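You operate a simulated robot arm through the tools that you are given. There is no shell and no other tool. Be economical: measure what you need, move in short steps, check, and stop when the job is done.

Carry out the task below with a simulated robot arm. There is one attempt and no reset: what you move stays moved.

TASK
Press a popper onto the red tab and put the tab back.
Fine: back in its rack slot; feed the popper with one press of the green button; leave the red handle at OPEN.

It is judged by the outcome, as a careful person would: the job done as asked, and still so three seconds after it is handed in. It fails if anything else is knocked over, pushed out of place, dropped, spilled or broken.

THE ROBOT
A 7-joint arm with a two-finger parallel gripper, fixed in place. Base frame: the origin is at the foot of the arm, x ahead of it, y to its left, z up; the work surface is at about z = 0.004. Lengths are in m, angles in degrees, forces in N, time in s.
With the tool pointing down near the work surface it reaches from about 0.22 to 0.58 m from the base axis. Its first joint turns from -66.0 to 66.0 degrees. Payload 2.5 kg.
Tool frame: the origin (TCP) lies between the finger pads and is the grasp point; the fingertips stand 0.023 m ahead of it; z points along the fingers, y is the line along which they close. The gripper opens to 0.094 m. The fingers are 0.038 m wide and 0.01 m thick; the gripper's body (0.054 by 0.096 m) begins 0.039 m behind the TCP.
Orientation is that of the tool frame in the base frame, as a unit quaternion [w, x, y, z]. With the fingers straight down and closing along the base's y, the tool's x points along the base's -x, its y along +y and its z along -z.

THE INTERFACE
- The arm moves only by the tool step_arm. Its argument "series" is text: rows parted by semicolons, each of 7 numbers parted by spaces: the shift along the tool's x, y, z in m, then the turn, a rotation vector about the tool's x, y, z in degrees, then the opening, from 0 (shut) to 1 (fully open). In form: x y z ax ay az gripper; .... A call has 1 to 12 rows; each row shifts and turns the commanded pose from where the row before left it, along the tool's axes as they then stand. A row lasts 0.2 s, in which the tool goes at most 0.05 m and 8.6 degrees; a call with a longer step from one row to the next is refused whole, and so is a gripper value outside its range. A pose out of reach is approached as far as the arm can. The call stops where the force on the tool passes 70 N (or 10 N more than at its start, if that is more) or the arm is blocked; 0.2 s more then pass. The fingers move at their own pace (about 0.108 m/s each) and stop on an object; they squeeze with about 25 N. The grip force told is the motor's: it shows also when the fingers shut on nothing. Time passes only in rows, and 0.2 s behind the last, so rows that do not move let the fingers close. It gives the time, the measured TCP pose, the force on the tool (base axes), the opening and the grip force at its end, in the units of the frame above (readings bear some noise), and new pictures: "views" is both (left out), scene, wrist or none.
- Cameras (640 x 400 px; columns grow to the right, rows downward): "scene" is fixed at [0.1238, -0.4127, 0.5376]; the picture's right is [0.81, -0.58, 0.00], its down [-0.34, -0.48, -0.81] and it looks along [0.47, 0.66, -0.59] (base axes); focal length 367 px, centre (320, 200). "wrist" rides on the gripper at [-0.039, 0, -0.044] in the tool frame; the picture's right is [0.00, -1.00, 0.00], its down [0.97, 0.00, -0.24] and it looks along [0.24, 0.00, 0.97] (tool axes); focal length 218 px, centre (320, 200).
- probe_pixels(camera, pixels): for up to 12 pixels [column, row] of the newest picture of that camera ("zoom" is the newest enlarged one), the place [x, y, z] in the base frame of the surface seen there, good to about 0.002 m, but the place of the scene camera against the robot may be out by one fixed shift of up to 0.012 m in any direction. No time passes.
- enlarge(camera, box): a new picture of the part [left, top, right, bottom] of that camera's present view, enlarged. No time passes.
- finish_job(): hands the job in; it is judged then, once.

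Work in short steps. Measure before you move; look again where a grasp or a placing could have gone wrong, and mend it. You have 80 turns and 120 pictures in all, the two below and enlarged ones among them. Open the gripper and draw the arm clear of the work before you hand the job in, unless the task says otherwise; then end with one line.

The tools are called after ">>>" by a JSON object that holds its "name" and its "arguments". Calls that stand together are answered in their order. step_arm: Moves the arm, as the interface text tells. Its arguments: {"type":"object","properties":{"series":{"type":"string"},"views":{"type":"string","enum":["both","scene","wrist","none"]}},"required":["series"]} The other tools are called the same way: probe_pixels (camera, pixels) gives the place of the surface under pixels of a picture; enlarge (camera, box) takes an enlarged picture of a part of a camera's view; finish_job () hands the job in.

At the start:

```text
t: 0.0
ee_pos: [0.3093, -0.1152, 0.3203]
tcp_rot: [0.0, 0.0, 1.0, 0.001]
wrist_force: [-0.1, 0.3, -0.5]
grip_width: 0.0942
grip_force: 0.1
```

scene: 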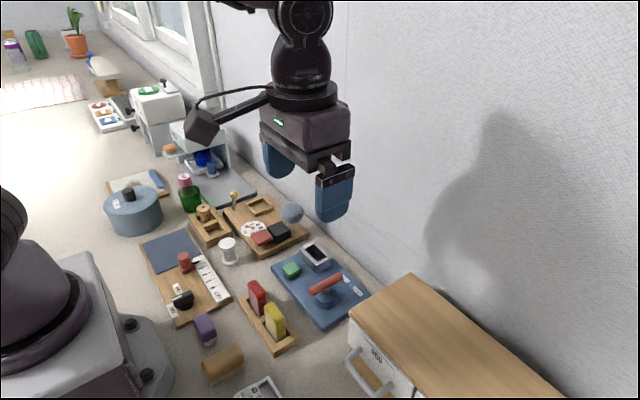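
wrist: 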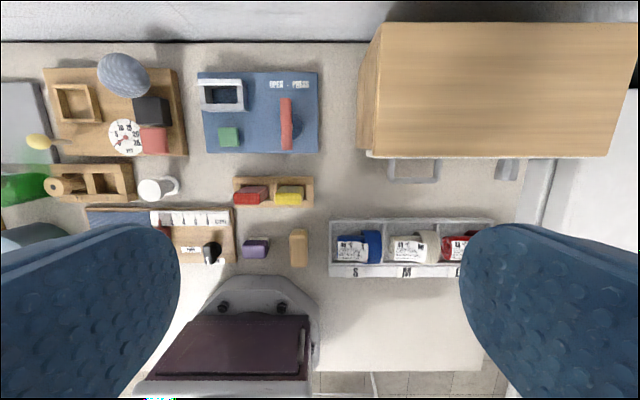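

I'll look closely at the blue press board and the rack with the red and yellow tabs.

>>> {"name": "enlarge", "arguments": {"camera": "scene", "box": [230, 230, 390, 360]}}

>>> {"name": "enlarge", "arguments": {"camera": "wrist", "box": [180, 55, 340, 215]}}

>>> {"name": "probe_pixels", "arguments": {"camera": "wrist", "pixels": [[286, 102], [286, 145], [228, 137], [222, 95], [250, 194], [290, 195], [260, 125], [270, 184], [310, 185], [222, 108], [320, 76], [200, 150]]}}

```text
3.08 times, centred on (310, 295) of scene
```

zoom: 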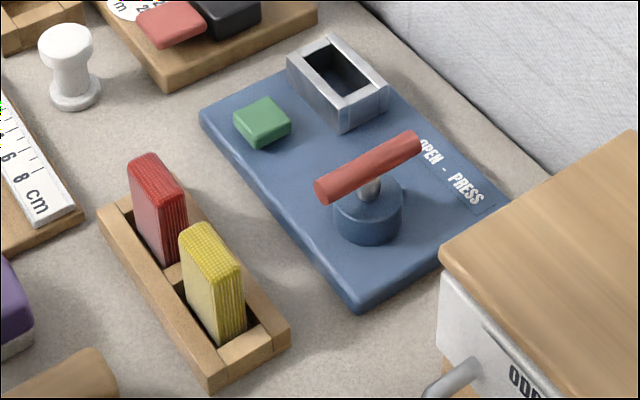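

```text
2.50 times, centred on (260, 135) of wrist
```

zoom: 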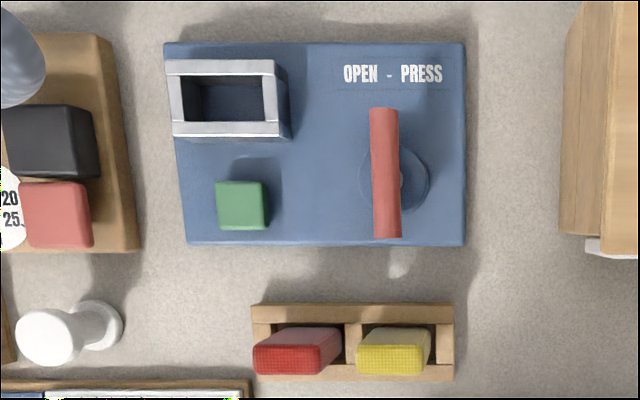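

```text
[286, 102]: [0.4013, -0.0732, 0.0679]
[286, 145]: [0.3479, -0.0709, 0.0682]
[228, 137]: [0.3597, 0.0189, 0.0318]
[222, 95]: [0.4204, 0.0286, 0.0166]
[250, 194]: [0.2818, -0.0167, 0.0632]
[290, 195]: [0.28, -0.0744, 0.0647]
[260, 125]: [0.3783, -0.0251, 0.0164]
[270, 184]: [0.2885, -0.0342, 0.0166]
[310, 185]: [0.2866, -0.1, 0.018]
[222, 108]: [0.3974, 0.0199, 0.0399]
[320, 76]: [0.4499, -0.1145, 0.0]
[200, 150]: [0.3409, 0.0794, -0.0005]
```

I move over the board at a safe height for a closer look.

>>> {"name": "step_arm", "arguments": {"series": "-0.02 0.03 0.03 0 0 0 1; -0.02 0.03 0.03 0 0 0 1; -0.02 0.025 0.03 0 0 0 1; 0 0 0 0 0 0 1"}}

```text
t: 1.0
ee_pos: [0.3696, -0.0283, 0.2296]
tcp_rot: [0.0, 0.0, 1.0, 0.0]
wrist_force: [0.4, 0.2, 0.2]
grip_width: 0.0942
grip_force: 0.1
```

scene: 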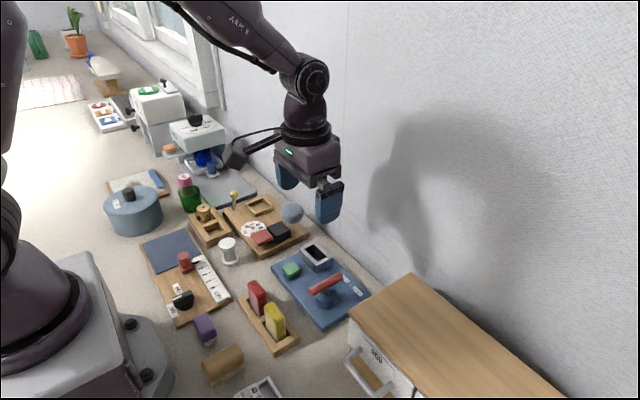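
wrist: 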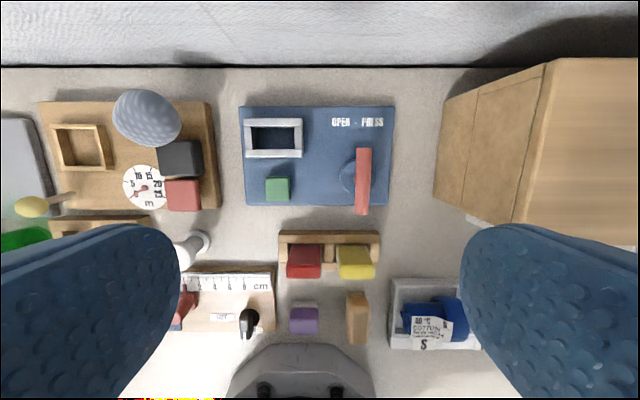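

>>> {"name": "enlarge", "arguments": {"camera": "wrist", "box": [230, 95, 410, 285]}}

```text
2.11 times, centred on (320, 190) of wrist
```

zoom: 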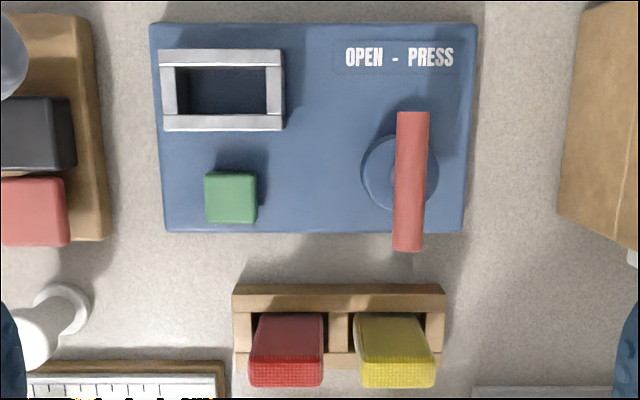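

>>> {"name": "probe_pixels", "arguments": {"camera": "zoom", "pixels": [[413, 116], [408, 245], [411, 180], [368, 172], [400, 140], [434, 190], [230, 195], [210, 180], [250, 215], [366, 60], [430, 58], [385, 195]]}}

>>> {"name": "probe_pixels", "arguments": {"camera": "zoom", "pixels": [[162, 56], [280, 56], [166, 122], [280, 122], [222, 57], [222, 122], [178, 90], [266, 90], [222, 95], [170, 90], [274, 90], [222, 70]]}}

>>> {"name": "probe_pixels", "arguments": {"camera": "zoom", "pixels": [[256, 318], [322, 318], [254, 370], [320, 372], [288, 345], [288, 365], [242, 320], [338, 310], [438, 320], [288, 298], [395, 345], [288, 380]]}}

```text
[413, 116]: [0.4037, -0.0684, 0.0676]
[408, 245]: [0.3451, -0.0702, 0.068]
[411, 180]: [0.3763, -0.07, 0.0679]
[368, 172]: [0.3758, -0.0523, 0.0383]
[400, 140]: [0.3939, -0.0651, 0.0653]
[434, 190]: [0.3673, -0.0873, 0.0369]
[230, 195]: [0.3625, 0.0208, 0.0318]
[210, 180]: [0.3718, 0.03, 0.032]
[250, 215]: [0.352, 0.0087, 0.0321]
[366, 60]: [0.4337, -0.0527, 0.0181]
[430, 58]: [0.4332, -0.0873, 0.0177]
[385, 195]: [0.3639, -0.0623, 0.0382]
```

```text
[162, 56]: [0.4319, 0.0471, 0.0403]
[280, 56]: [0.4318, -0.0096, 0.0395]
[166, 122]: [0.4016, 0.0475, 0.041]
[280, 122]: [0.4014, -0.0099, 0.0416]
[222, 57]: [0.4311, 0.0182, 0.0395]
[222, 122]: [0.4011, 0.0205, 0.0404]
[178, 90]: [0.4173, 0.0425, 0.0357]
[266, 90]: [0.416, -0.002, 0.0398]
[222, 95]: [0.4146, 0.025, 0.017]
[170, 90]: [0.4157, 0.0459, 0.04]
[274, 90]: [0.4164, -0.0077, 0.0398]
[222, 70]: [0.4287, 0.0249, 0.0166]
```

```text
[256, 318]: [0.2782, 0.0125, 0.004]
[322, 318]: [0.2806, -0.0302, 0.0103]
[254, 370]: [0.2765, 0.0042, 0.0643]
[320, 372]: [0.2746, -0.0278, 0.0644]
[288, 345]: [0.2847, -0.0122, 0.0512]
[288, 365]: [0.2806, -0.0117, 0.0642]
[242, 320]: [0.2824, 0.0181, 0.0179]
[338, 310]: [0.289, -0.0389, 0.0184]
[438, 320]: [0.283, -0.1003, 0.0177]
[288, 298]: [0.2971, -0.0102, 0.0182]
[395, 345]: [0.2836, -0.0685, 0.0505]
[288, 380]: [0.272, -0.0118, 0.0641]
```

>>> {"name": "enlarge", "arguments": {"camera": "scene", "box": [295, 260, 375, 320]}}

>>> {"name": "enlarge", "arguments": {"camera": "wrist", "box": [320, 105, 400, 220]}}

```text
6.67 times, centred on (335, 290) of scene
```

zoom: 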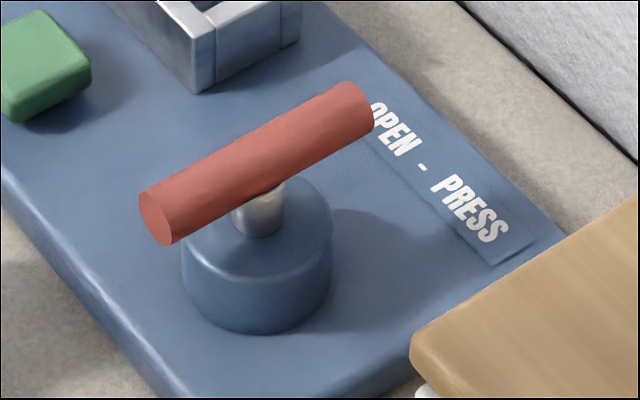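

```text
3.48 times, centred on (360, 162) of wrist
```

zoom: 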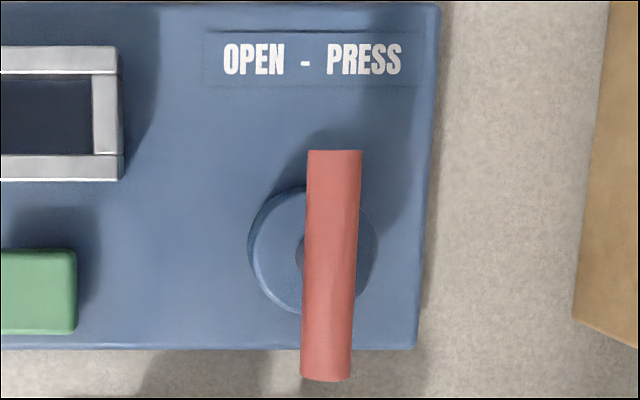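

The bar handle stands along x at (0.375,-0.070), and the die opening is near (0.416,0.019). I go above the red tab at about (0.277,-0.012) to measure it closely.

>>> {"name": "step_arm", "arguments": {"series": "0.045 0.008 0.02 0 0 0 1; 0.045 0.008 0.02 0 0 0 1; 0 0 0 0 0 0 1", "views": "wrist"}}

>>> {"name": "enlarge", "arguments": {"camera": "wrist", "box": [270, 60, 410, 220]}}

```text
t: 1.8
ee_pos: [0.2796, -0.0155, 0.1904]
tcp_rot: [0.0, 0.0, 1.0, -0.001]
wrist_force: [-0.4, -0.2, 0.7]
grip_width: 0.0941
grip_force: 0.1
```

wrist: 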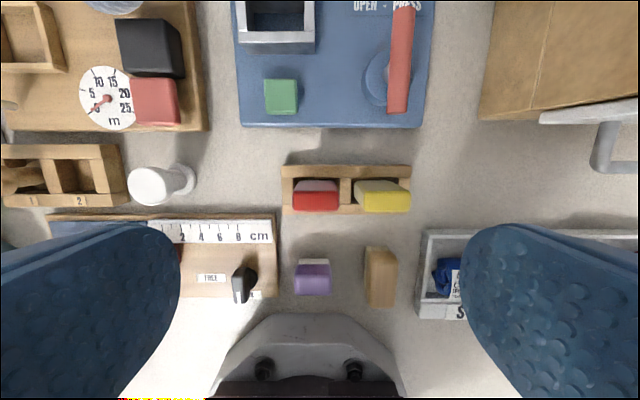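

```text
2.50 times, centred on (340, 140) of wrist
```

zoom: 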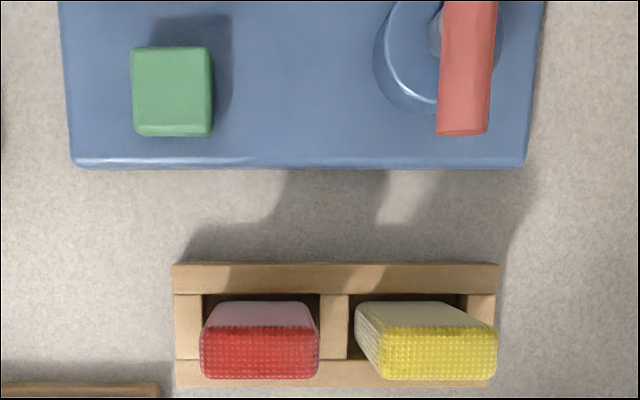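

>>> {"name": "probe_pixels", "arguments": {"camera": "zoom", "pixels": [[260, 328], [260, 352], [260, 376], [205, 352], [315, 352], [260, 305], [225, 299], [295, 299], [386, 352], [494, 352], [186, 325], [335, 325]]}}

>>> {"name": "probe_pixels", "arguments": {"camera": "zoom", "pixels": [[260, 268], [260, 290], [185, 380], [210, 300], [315, 300], [205, 312], [345, 378], [260, 317], [330, 378], [484, 312], [172, 92], [172, 130]]}}

```text
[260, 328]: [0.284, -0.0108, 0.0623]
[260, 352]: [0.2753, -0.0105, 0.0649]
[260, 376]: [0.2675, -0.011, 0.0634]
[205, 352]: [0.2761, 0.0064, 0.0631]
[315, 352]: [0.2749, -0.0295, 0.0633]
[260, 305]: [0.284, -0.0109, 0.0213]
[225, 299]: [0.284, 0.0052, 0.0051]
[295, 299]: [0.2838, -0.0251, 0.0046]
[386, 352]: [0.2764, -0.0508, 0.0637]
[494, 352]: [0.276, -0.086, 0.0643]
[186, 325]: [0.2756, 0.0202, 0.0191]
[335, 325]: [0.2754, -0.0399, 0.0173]
```

```text
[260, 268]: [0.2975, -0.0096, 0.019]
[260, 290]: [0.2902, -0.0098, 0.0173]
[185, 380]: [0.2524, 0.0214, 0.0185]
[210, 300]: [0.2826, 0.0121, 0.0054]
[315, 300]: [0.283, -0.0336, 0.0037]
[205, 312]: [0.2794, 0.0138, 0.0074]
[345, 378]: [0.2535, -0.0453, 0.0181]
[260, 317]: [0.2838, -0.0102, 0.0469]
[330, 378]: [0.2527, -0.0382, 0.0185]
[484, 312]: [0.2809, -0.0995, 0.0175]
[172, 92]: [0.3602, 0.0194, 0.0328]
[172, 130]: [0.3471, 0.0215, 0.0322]
```

The tab measures x 0.267–0.284, y −0.0305 to 0.0065 and top z 0.064. I turn the gripper 90° so it closes along x, clear of the yellow tab, and centre it above the red one.

>>> {"name": "step_arm", "arguments": {"series": "0.004 0.004 0 0 0 8.18 1; 0 0 0 0 0 8.18 1; 0 0 0 0 0 8.18 1; 0 0 0 0 0 8.18 1; 0 0 0 0 0 8.18 1; 0 0 0 0 0 8.18 1; 0 0 0 0 0 8.18 1; 0 0 0 0 0 8.18 1; 0 0 0 0 0 8.18 1; 0 0 0 0 0 8.18 1; 0 0 0 0 0 8.2 1; 0 0 0 0 0 0 0.6"}}

```text
t: 4.4
ee_pos: [0.2757, -0.0104, 0.1905]
tcp_rot: [0.0, 0.707, 0.707, 0.0]
wrist_force: [0.3, 0.1, 0.5]
grip_width: 0.0564
grip_force: 0.0
```

scene: 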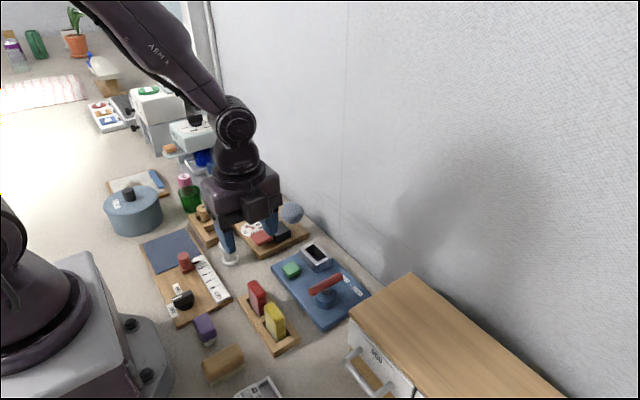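
wrist: 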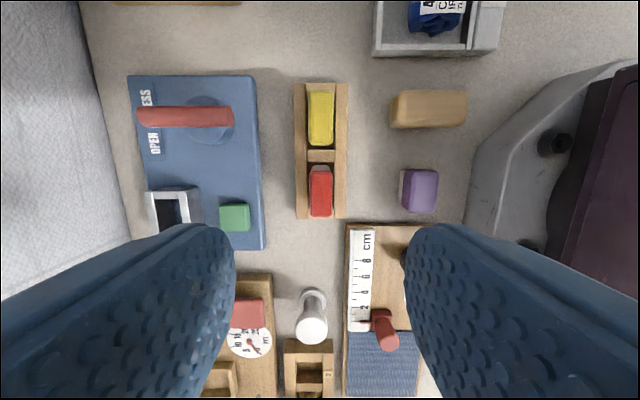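

>>> {"name": "step_arm", "arguments": {"series": "-0.001 0 0.04 0 0 0 0.6; 0 0 0.04 0 0 0 0.6; 0 0 0.04 0 0 0 0.6; 0 0 0.0145 0 0 0 0.6; 0 0 0 0 0 0 0.6"}}

```text
t: 5.6
ee_pos: [0.2755, -0.0107, 0.0552]
tcp_rot: [0.0, 0.707, 0.707, 0.0]
wrist_force: [0.3, -0.1, -0.1]
grip_width: 0.0565
grip_force: 0.1
```

scene: 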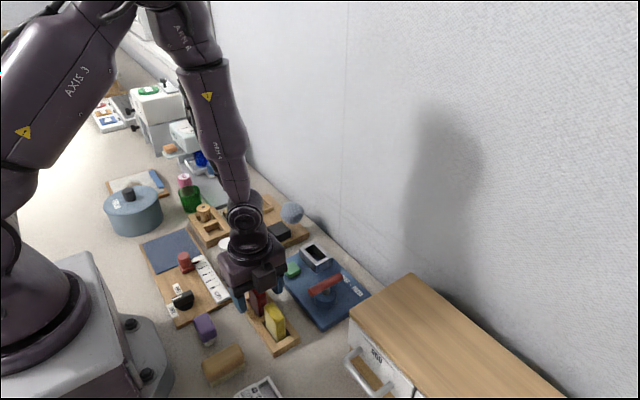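
wrist: 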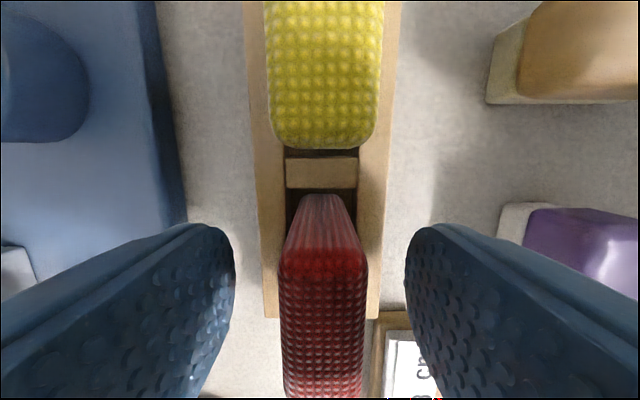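

Well centred. I close on the tab and then lift.

>>> {"name": "step_arm", "arguments": {"series": "0 0 0 0 0 0 0; 0 0 0 0 0 0 0; 0 0 0 0 0 0 0", "views": "wrist"}}

>>> {"name": "step_arm", "arguments": {"series": "0 0 -0.03 0 0 0 0; 0 0 -0.04 0 0 0 0; 0 0 -0.01 0 0 0 0; 0 0 0 0 0 0 0"}}

```text
t: 6.4
ee_pos: [0.2759, -0.0106, 0.0557]
tcp_rot: [0.0, 0.707, 0.707, 0.001]
wrist_force: [0.9, 0.1, -0.1]
grip_width: 0.0181
grip_force: 25.1
```

wrist: 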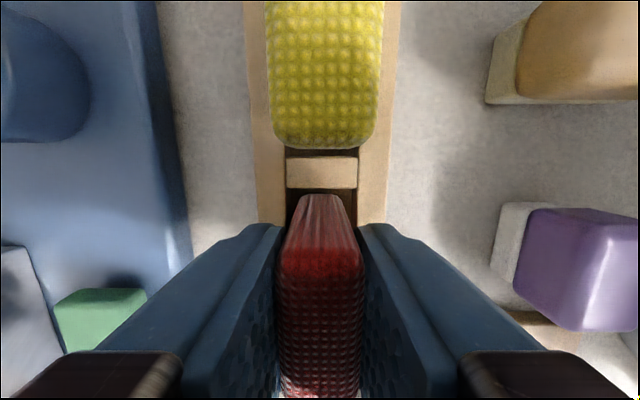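

```text
t: 7.4
ee_pos: [0.2747, -0.0089, 0.1373]
tcp_rot: [0.0, 0.708, 0.707, 0.0]
wrist_force: [0.8, -0.2, -0.3]
grip_width: 0.0182
grip_force: 24.8
```

scene: 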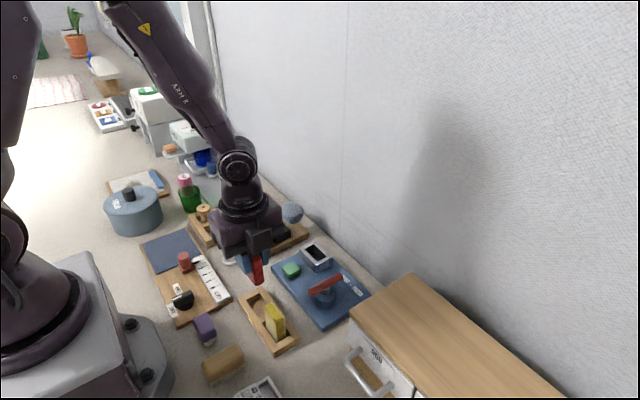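
wrist: 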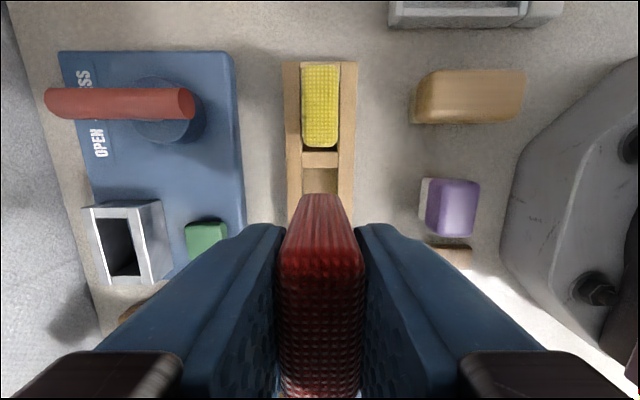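

The tab is held 0.052 above its bottom. I carry it over the die.

>>> {"name": "step_arm", "arguments": {"series": "0.01 0.047 0 0 0 0 0; 0.01 0.047 0 0 0 0 0; 0.0095 0.0475 0 0 0 0 0; 0 0 0 0 0 0 0; 0 0 0 0 0 0 0"}}

```text
t: 8.6
ee_pos: [0.4165, 0.0179, 0.1344]
tcp_rot: [-0.001, 0.707, 0.707, 0.001]
wrist_force: [-0.1, -0.1, 0.5]
grip_width: 0.018
grip_force: 24.9
```

scene: 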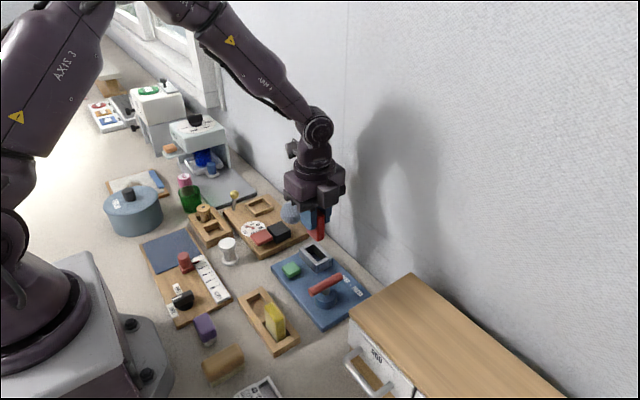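
wrist: 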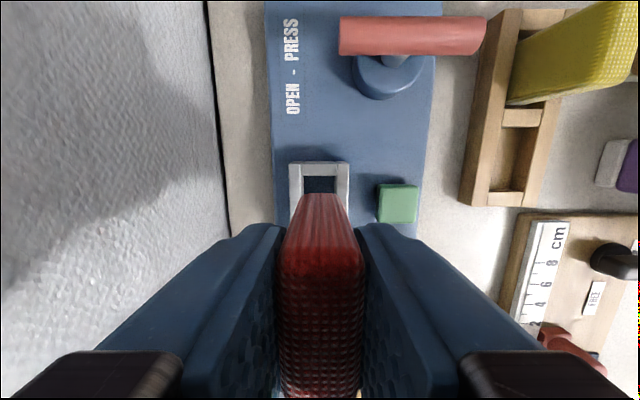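

>>> {"name": "enlarge", "arguments": {"camera": "wrist", "box": [270, 140, 370, 240]}}

>>> {"name": "probe_pixels", "arguments": {"camera": "wrist", "pixels": [[290, 180], [298, 180], [340, 180], [348, 180], [320, 164], [320, 172], [294, 200], [345, 200], [320, 182]]}}

```text
4.00 times, centred on (320, 190) of wrist
```

zoom: 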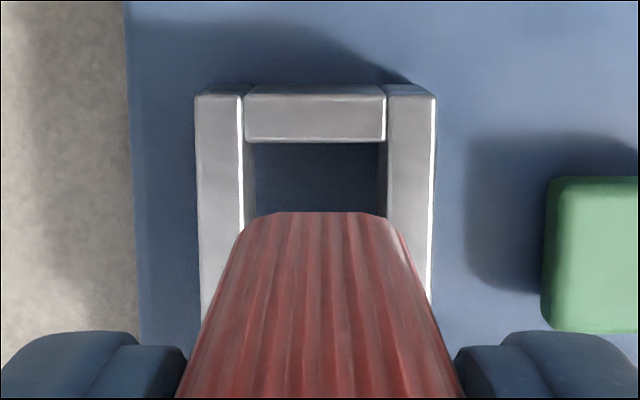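

```text
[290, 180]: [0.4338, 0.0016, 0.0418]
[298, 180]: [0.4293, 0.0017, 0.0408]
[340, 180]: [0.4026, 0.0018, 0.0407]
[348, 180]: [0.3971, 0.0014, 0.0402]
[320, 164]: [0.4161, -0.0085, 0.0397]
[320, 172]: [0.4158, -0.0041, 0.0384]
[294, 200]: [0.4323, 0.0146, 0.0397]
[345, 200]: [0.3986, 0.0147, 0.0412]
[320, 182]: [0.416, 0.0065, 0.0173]
```

>>> {"name": "step_arm", "arguments": {"series": "0.002 0 0.02 0 0 0 0; 0 0 0.018 0 0 0 0; 0 0 0.014 0 0 0 0; 0 0 0.006 0 0 0 0; 0 0 0.0 0 0 0 0"}}

```text
t: 9.8
ee_pos: [0.4157, 0.0195, 0.0773]
tcp_rot: [0.0, 0.707, 0.707, 0.0]
wrist_force: [0.2, 1.0, -0.9]
grip_width: 0.0181
grip_force: 24.6
```

scene: 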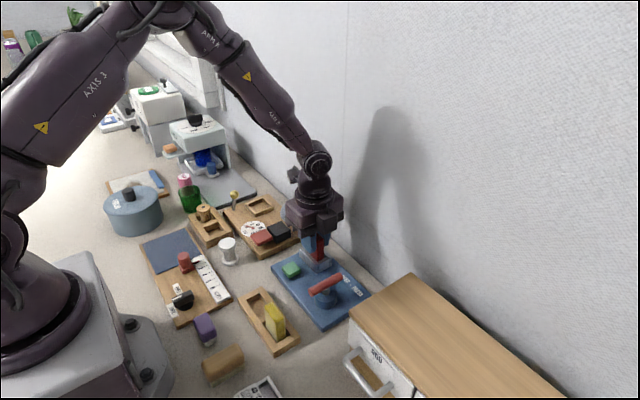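
wrist: 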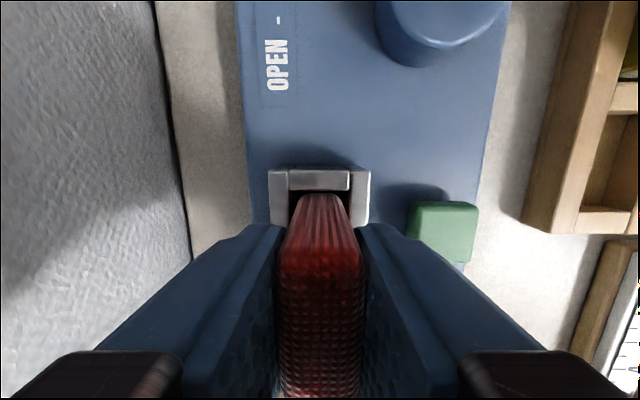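

The tab is inside the die with no contact force. I lower the last few millimetres.

>>> {"name": "step_arm", "arguments": {"series": "0 0 0.004 0 0 0 0; 0 0 0.003 0 0 0 0; 0 0 0.0 0 0 0 0", "views": "wrist"}}

```text
t: 10.6
ee_pos: [0.4174, 0.0189, 0.0705]
tcp_rot: [0.0, 0.707, 0.707, 0.0]
wrist_force: [-0.3, -0.8, 0.5]
grip_width: 0.0181
grip_force: 25.2
```

wrist: 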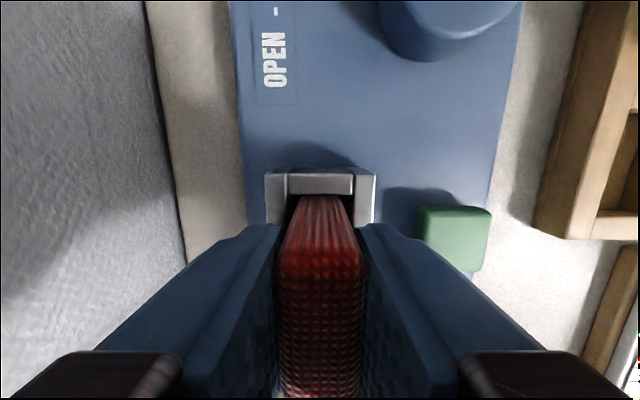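

>>> {"name": "step_arm", "arguments": {"series": "0 0 0.001 0 0 0 0; 0 0 0.001 0 0 0 0; 0 0 0 0 0 0 0", "views": "none"}}

```text
t: 11.4
ee_pos: [0.418, 0.021, 0.0687]
tcp_rot: [0.0, 0.707, 0.707, 0.0]
wrist_force: [0.2, -0.3, -0.6]
grip_width: 0.0182
grip_force: 25.0
```

>>> {"name": "step_arm", "arguments": {"series": "0 0 0.001 0 0 0 0; 0 0 0.001 0 0 0 0; 0 0 0 0 0 0 0", "views": "none"}}

```text
t: 12.2
ee_pos: [0.418, 0.0193, 0.068]
tcp_rot: [0.0, 0.707, 0.707, 0.001]
wrist_force: [-5.6, -0.1, 20.8]
grip_width: 0.0182
grip_force: 25.1
```

It is seated (20 N of contact). I ease off, release and rise.

>>> {"name": "step_arm", "arguments": {"series": "0 0 -0.0015 0 0 0 0; 0 0 0 0 0 0 0.5; 0 0 0 0 0 0 0.5; 0 0 -0.03 0 0 0 0.5; 0 0 -0.04 0 0 0 0.5; 0 0 -0.03 0 0 0 0.5"}}

>>> {"name": "enlarge", "arguments": {"camera": "scene", "box": [260, 220, 380, 330]}}

```text
t: 13.6
ee_pos: [0.4165, 0.0194, 0.1676]
tcp_rot: [0.0, 0.708, 0.706, -0.001]
wrist_force: [0.5, 1.1, -0.7]
grip_width: 0.0468
grip_force: 0.0
```

scene: 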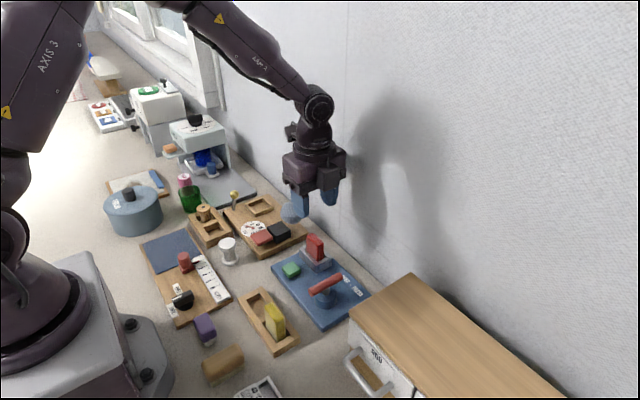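
wrist: 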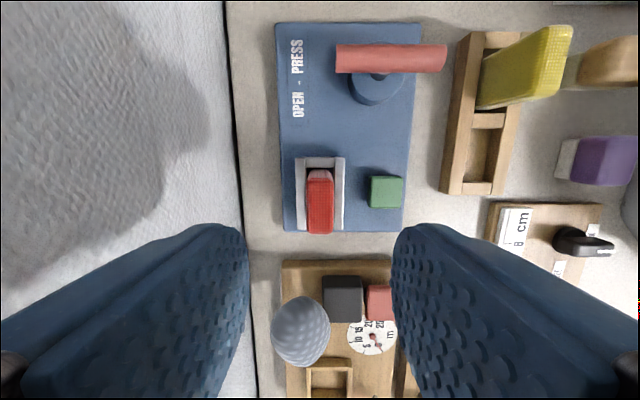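

```text
3.64 times, centred on (320, 275) of scene
```

zoom: 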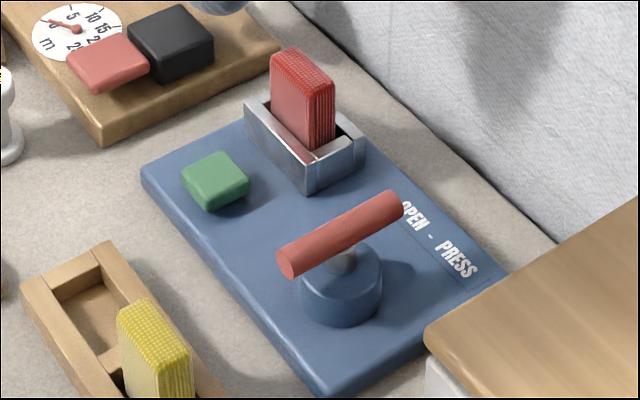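

The tab stands in the die. Next comes the green button, with its top at about (0.361, 0.0195, 0.032). I close the fingers and hover over it.

>>> {"name": "step_arm", "arguments": {"series": "0 -0.03 0 0 0 0 0; 0 -0.0255 0 0 0 0 0; 0 0 0.04 0 0 0 0; 0 0 0.04 0 0 0 0; 0 0 0.02 0 0 0 0; 0 0 0 0 0 0 0"}}

```text
t: 15.0
ee_pos: [0.3613, 0.0208, 0.067]
tcp_rot: [0.001, 0.707, 0.707, 0.001]
wrist_force: [0.7, 0.2, -0.2]
grip_width: 0.0
grip_force: 24.9
```

scene: 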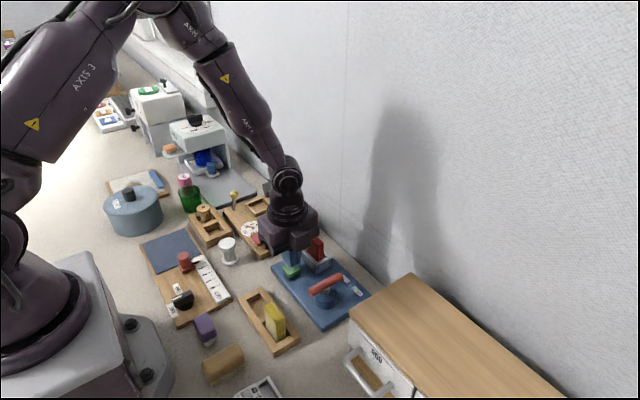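
wrist: 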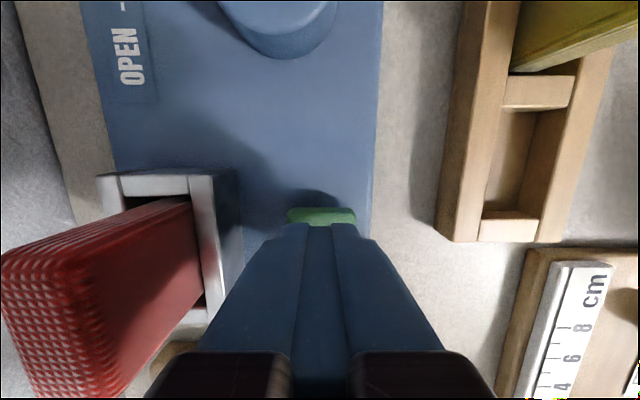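

>>> {"name": "step_arm", "arguments": {"series": "0 0 0.010 0 0 0 0; 0 0 0.002 0 0 0 0; 0 0 0.002 0 0 0 0; 0 0 0 0 0 0 0", "views": "none"}}

```text
t: 16.0
ee_pos: [0.3618, 0.0197, 0.0552]
tcp_rot: [0.001, 0.706, 0.708, 0.0]
wrist_force: [0.5, 0.3, 0.1]
grip_width: 0.0
grip_force: 24.6
```

>>> {"name": "step_arm", "arguments": {"series": "0 0 0.002 0 0 0 0; 0 0 0.002 0 0 0 0; 0 0 0 0 0 0 0", "views": "scene"}}

```text
t: 16.8
ee_pos: [0.3625, 0.0198, 0.0503]
tcp_rot: [0.0, 0.708, 0.707, 0.001]
wrist_force: [2.2, -0.2, 2.0]
grip_width: 0.0
grip_force: 24.9
```

scene: 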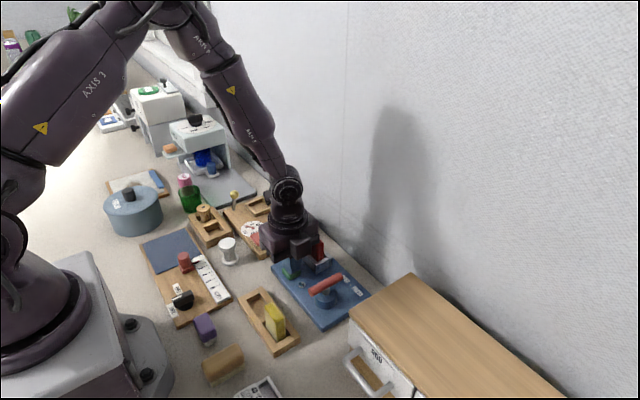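

The button is giving with a light spring force, so I keep pressing.

>>> {"name": "step_arm", "arguments": {"series": "0 0 0.002 0 0 0 0; 0 0 0.002 0 0 0 0; 0 0 0 0 0 0 0", "views": "none"}}

```text
t: 17.6
ee_pos: [0.362, 0.0199, 0.046]
tcp_rot: [0.0, 0.707, 0.707, 0.0]
wrist_force: [-2.6, -0.2, 19.2]
grip_width: 0.0
grip_force: 25.1
```

>>> {"name": "step_arm", "arguments": {"series": "0 0 0.001 0 0 0 0; 0 0 0 0 0 0 0", "views": "both"}}

>>> {"name": "enlarge", "arguments": {"camera": "scene", "box": [260, 220, 380, 330]}}

```text
t: 18.2
ee_pos: [0.3614, 0.0195, 0.0455]
tcp_rot: [-0.001, 0.707, 0.707, 0.0]
wrist_force: [-6.2, -1.0, 29.0]
grip_width: 0.0003
grip_force: 24.6
```

scene: 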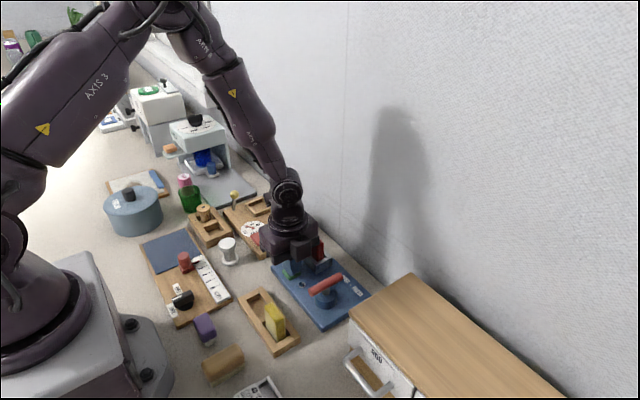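
wrist: 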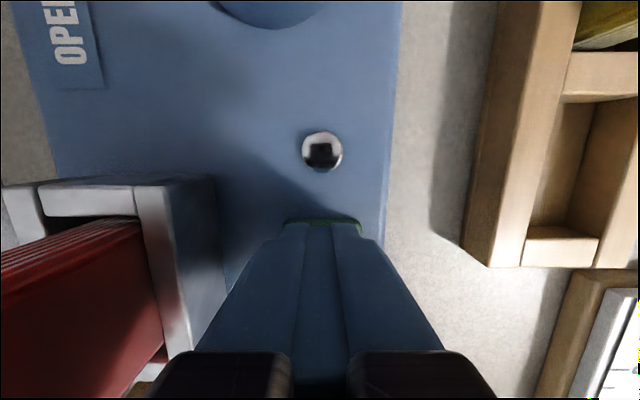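

```text
3.64 times, centred on (320, 275) of scene
```

zoom: 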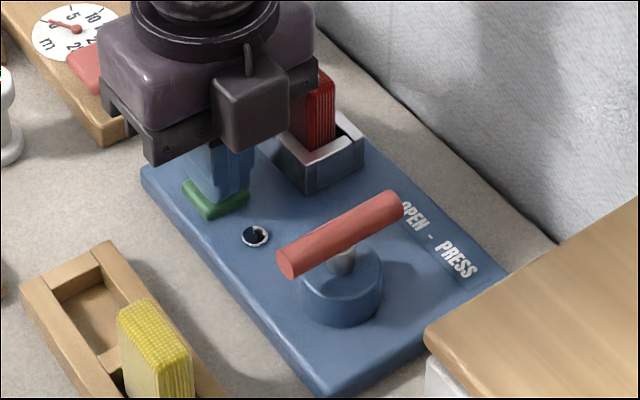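

A small silvery popper has come out on the board. I release the button and look at it.

>>> {"name": "step_arm", "arguments": {"series": "0 0 -0.01 0 0 0 0; 0 0 -0.04 0 0 0 0; 0 0 -0.04 0 0 0 0; 0.0 0 -0.04 0 0 0 0; -0.03 0 0 0 0 0 0; 0 0 0 0 0 0 0"}}

>>> {"name": "enlarge", "arguments": {"camera": "scene", "box": [260, 220, 380, 330]}}

>>> {"name": "enlarge", "arguments": {"camera": "wrist", "box": [240, 60, 420, 220]}}

```text
t: 19.6
ee_pos: [0.3612, -0.0104, 0.1749]
tcp_rot: [0.0, 0.707, 0.707, 0.001]
wrist_force: [0.7, 0.8, -0.3]
grip_width: 0.0001
grip_force: 25.3
```

scene: 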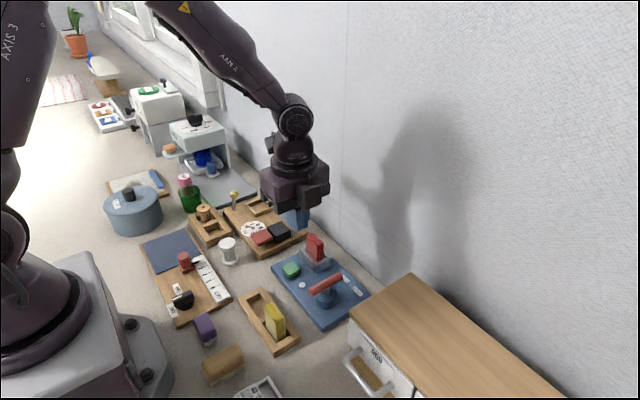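
wrist: 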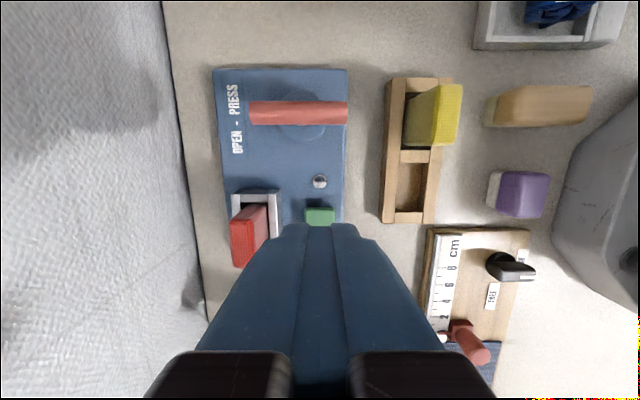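

```text
3.64 times, centred on (320, 275) of scene
```

zoom: 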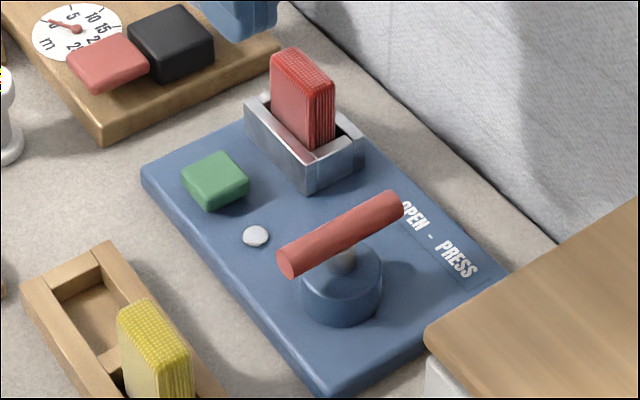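

```text
2.50 times, centred on (330, 140) of wrist
```

zoom: 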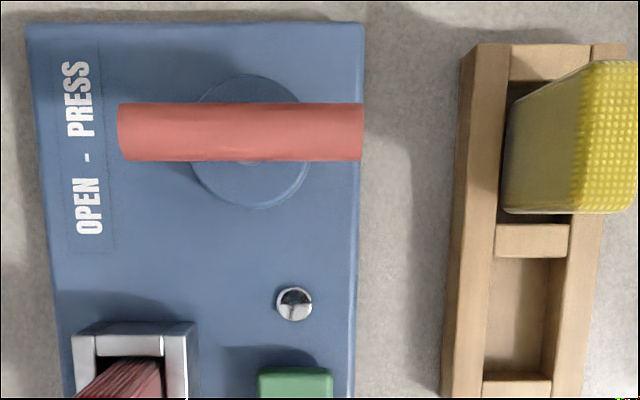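

>>> {"name": "probe_pixels", "arguments": {"camera": "zoom", "pixels": [[294, 303], [280, 303], [309, 303], [294, 288], [294, 318], [325, 303], [295, 385], [240, 132], [122, 130], [358, 132]]}}

```text
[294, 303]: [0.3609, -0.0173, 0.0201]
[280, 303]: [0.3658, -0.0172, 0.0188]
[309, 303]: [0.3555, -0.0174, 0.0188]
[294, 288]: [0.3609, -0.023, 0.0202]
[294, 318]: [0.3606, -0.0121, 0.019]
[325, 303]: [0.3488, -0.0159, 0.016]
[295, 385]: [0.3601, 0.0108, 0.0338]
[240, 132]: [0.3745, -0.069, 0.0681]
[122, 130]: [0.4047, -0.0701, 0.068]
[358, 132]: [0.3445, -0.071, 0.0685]
```

>>> {"name": "probe_pixels", "arguments": {"camera": "scene", "pixels": [[350, 315], [410, 275], [415, 390], [372, 300], [352, 325], [480, 350], [352, 352], [330, 283]]}}

>>> {"name": "step_arm", "arguments": {"series": "0 0 0 0 0 -8.18 0.5; 0 0 0 0 0 -8.18 0.5; 0 0 0 0 0 -8.18 0.5; 0 0 0 0 0 -8.18 0.5; 0 0 0 0 0 -8.18 0.5; 0 0 0 0 0 -8.18 0.5; 0 0 0 0 0 -8.18 0.5; 0 0 0 0 0 -8.18 0.5; 0 0 0 0 0 -8.18 0.5; 0 0 0 0 0 -8.18 0.5; 0 0 0 0 0 -8.2 0.5", "views": "wrist"}}

```text
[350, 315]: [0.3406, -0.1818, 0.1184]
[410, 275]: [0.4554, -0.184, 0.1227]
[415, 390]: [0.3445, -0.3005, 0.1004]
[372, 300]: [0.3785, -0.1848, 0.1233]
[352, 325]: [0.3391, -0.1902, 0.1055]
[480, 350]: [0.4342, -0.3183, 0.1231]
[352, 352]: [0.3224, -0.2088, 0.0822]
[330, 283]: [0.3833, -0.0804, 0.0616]
```

```text
t: 22.0
ee_pos: [0.3619, -0.0098, 0.175]
tcp_rot: [0.0, -0.001, 1.0, 0.0]
wrist_force: [-0.4, 0.2, 0.8]
grip_width: 0.0473
grip_force: 0.1
```

wrist: 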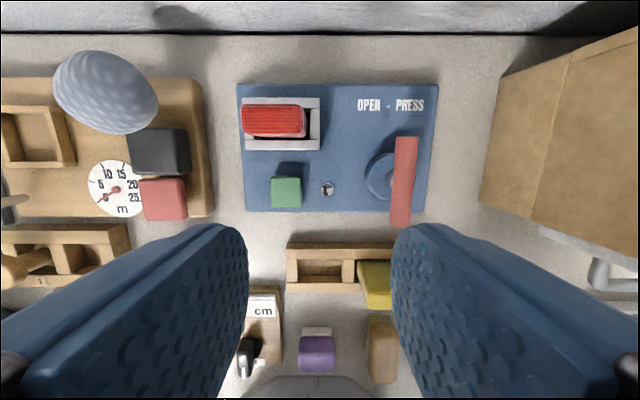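

The cabinet edge is at y≈-0.175, which leaves enough room. I move over the handle centre (0.3745,-0.070) and come down astride the bar.

>>> {"name": "step_arm", "arguments": {"series": "-0.0126 -0.03 0 0 0 0 0.5; 0 -0.03 0 0 0 0 0.5; 0 0 0.04 0 0 0 0.5; 0 0 0.04 0 0 0 0.5; 0 0 0.026 0 0 0 0.5; 0 0 0 0 0 0 0.5"}}

```text
t: 23.4
ee_pos: [0.374, -0.07, 0.0701]
tcp_rot: [-0.001, -0.001, 1.0, 0.0]
wrist_force: [-0.3, 0.4, -0.8]
grip_width: 0.0471
grip_force: 0.1
```

scene: 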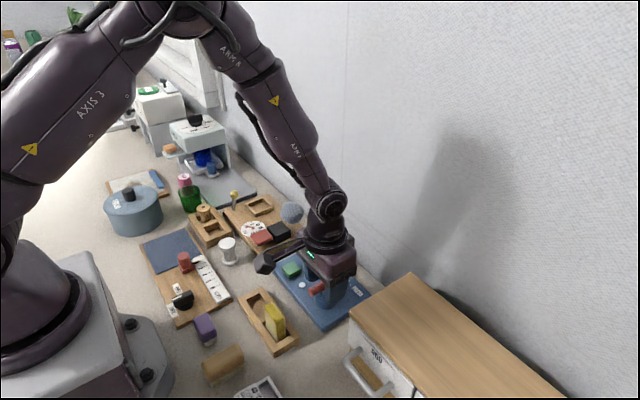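
wrist: 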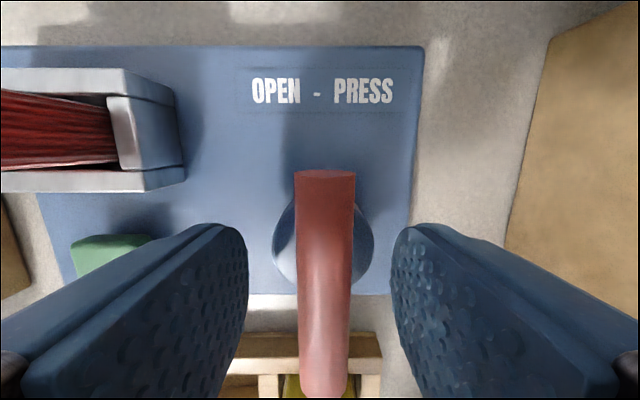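

>>> {"name": "step_arm", "arguments": {"series": "0 0 0.002 0 0 0 0; 0 0 0 0 0 0 0; 0 0 0 0 0 0 0", "views": "none"}}

>>> {"name": "step_arm", "arguments": {"series": "0 0 0 0 0 6 0; 0 0 0 0 0 6 0; 0 0 0 0 0 0 0", "views": "both"}}

```text
t: 24.2
ee_pos: [0.3736, -0.0713, 0.0675]
tcp_rot: [0.0, 0.0, 1.0, -0.001]
wrist_force: [-10.1, -8.5, 31.3]
grip_width: 0.015
grip_force: 45.5
```

```text
t: 25.0
ee_pos: [0.3749, -0.0702, 0.0674]
tcp_rot: [-0.001, 0.106, 0.994, 0.0]
wrist_force: [-16.3, -9.8, 41.5]
grip_width: 0.0146
grip_force: 45.5
```

scene: 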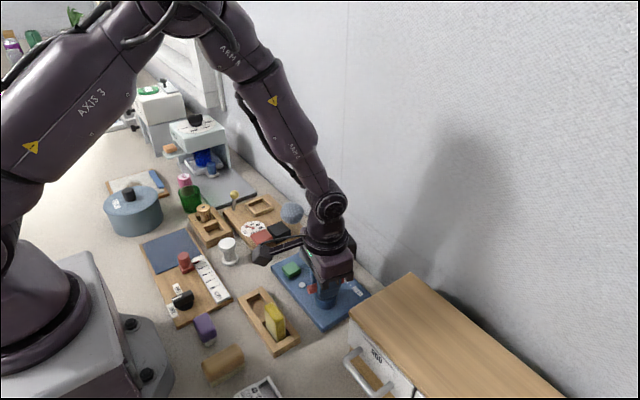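
wrist: 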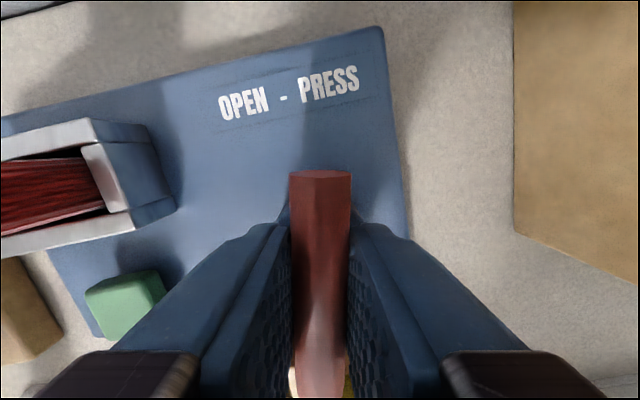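

The handle turned 12° with the gripper, but there is an upward force on the tool. I ease up slightly to relieve it.

>>> {"name": "step_arm", "arguments": {"series": "0 0 -0.0015 0 0 0 0; 0 0 0 0 0 0 0", "views": "none"}}

```text
t: 25.6
ee_pos: [0.3746, -0.0711, 0.068]
tcp_rot: [0.0, 0.105, 0.994, -0.001]
wrist_force: [-7.3, -12.4, 2.7]
grip_width: 0.0148
grip_force: 44.6
```

>>> {"name": "step_arm", "arguments": {"series": "0 -0.0005 0 0 0 7 0; 0 0 0 0 0 7 0; 0 0 0 0 0 7 0; 0 0 0 0 0 0 0", "views": "wrist"}}

```text
t: 26.6
ee_pos: [0.375, -0.0706, 0.0684]
tcp_rot: [0.0, 0.285, 0.959, 0.0]
wrist_force: [12.8, -13.9, -25.9]
grip_width: 0.0147
grip_force: 45.2
```

wrist: 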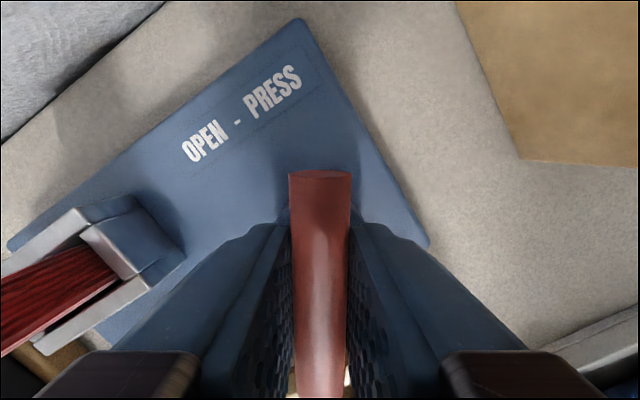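

>>> {"name": "step_arm", "arguments": {"series": "-0.0007 0 0.001 0 0 6 0; 0 0 0 0 0 7 0; 0 0 0 0 0 7 0; 0 0 0 0 0 0 0", "views": "wrist"}}

```text
t: 27.6
ee_pos: [0.3743, -0.0702, 0.0685]
tcp_rot: [-0.001, 0.446, 0.895, 0.001]
wrist_force: [-9.9, -0.5, 16.5]
grip_width: 0.0151
grip_force: 45.2
```

wrist: 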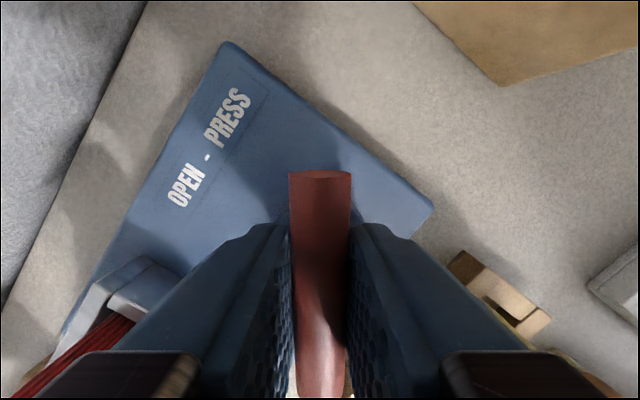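

>>> {"name": "step_arm", "arguments": {"series": "0 0 -0.0005 0 0 6 0; 0 0 0 0 0 6 0; 0 0 0 0 0 6 0; 0 0 0 0 0 0 0", "views": "wrist"}}

```text
t: 28.6
ee_pos: [0.3754, -0.0703, 0.0678]
tcp_rot: [-0.001, 0.581, 0.814, 0.0]
wrist_force: [-2.9, 4.8, 9.4]
grip_width: 0.0146
grip_force: 45.0
```

wrist: 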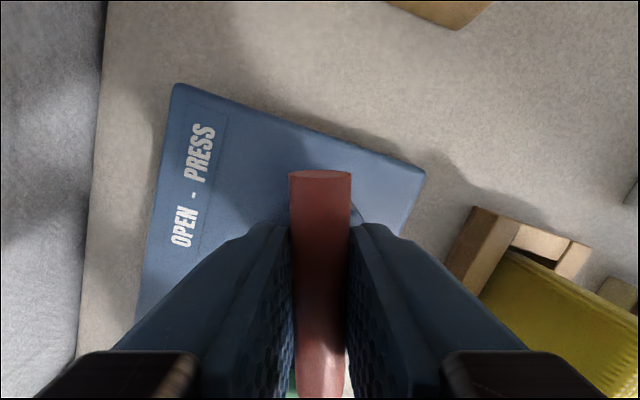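

>>> {"name": "step_arm", "arguments": {"series": "0 0 0 0 0 5 0; 0 0 0 0 0 5 0; 0 0 0 0 0 5 0; 0 0 0 0 0 4 0; 0 0 0 0 0 0 0", "views": "both"}}

>>> {"name": "enlarge", "arguments": {"camera": "scene", "box": [260, 220, 380, 330]}}

```text
t: 29.8
ee_pos: [0.3746, -0.0704, 0.0687]
tcp_rot: [0.001, 0.707, 0.708, 0.001]
wrist_force: [0.5, 10.0, 9.6]
grip_width: 0.0148
grip_force: 44.8
```

scene: 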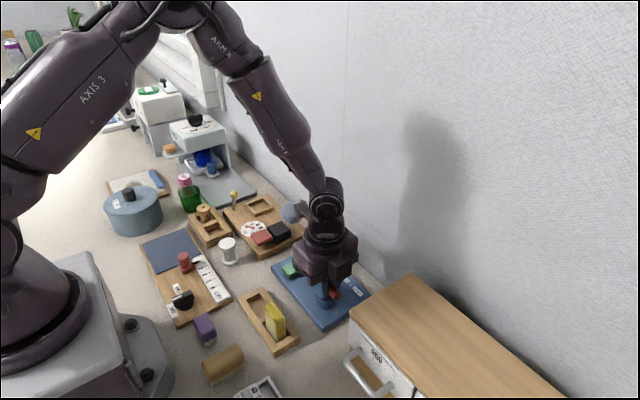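
wrist: 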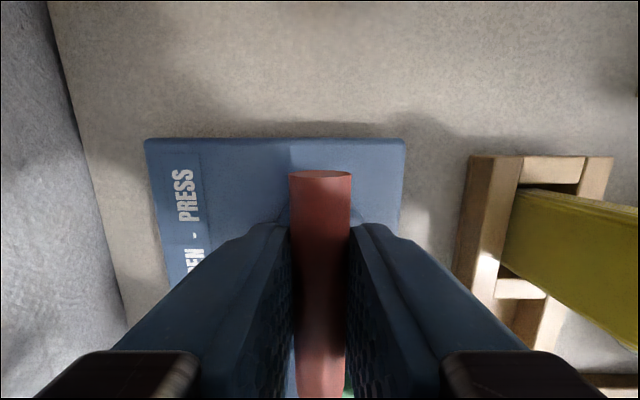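

```text
3.64 times, centred on (320, 275) of scene
```

zoom: 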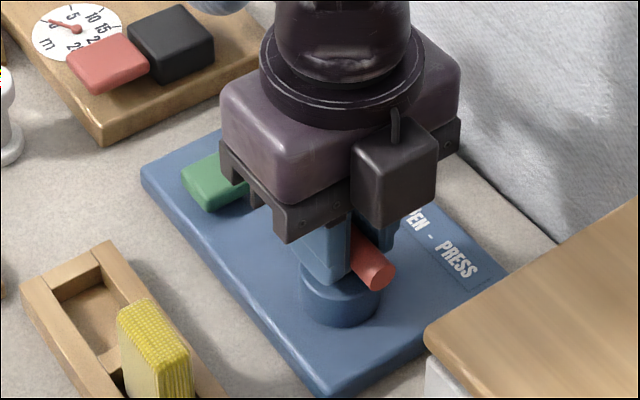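

>>> {"name": "step_arm", "arguments": {"series": "0 0 0 0 0 4 0; 0 0 0 0 0 4 0; 0 0 0 0 0 0 0", "views": "wrist"}}

```text
t: 30.6
ee_pos: [0.3754, -0.0714, 0.0675]
tcp_rot: [0.0, 0.754, 0.657, 0.0]
wrist_force: [1.5, 5.1, 10.5]
grip_width: 0.0186
grip_force: 45.2
```

wrist: 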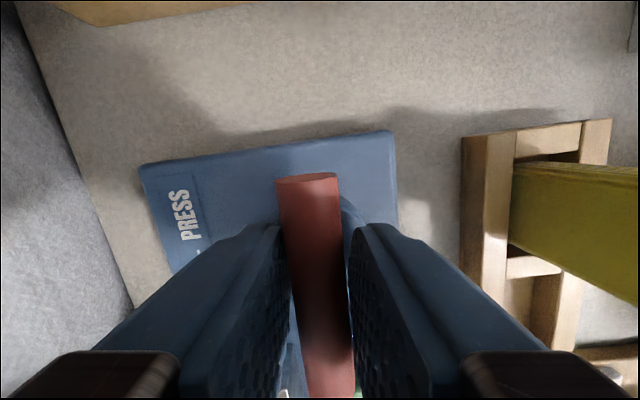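

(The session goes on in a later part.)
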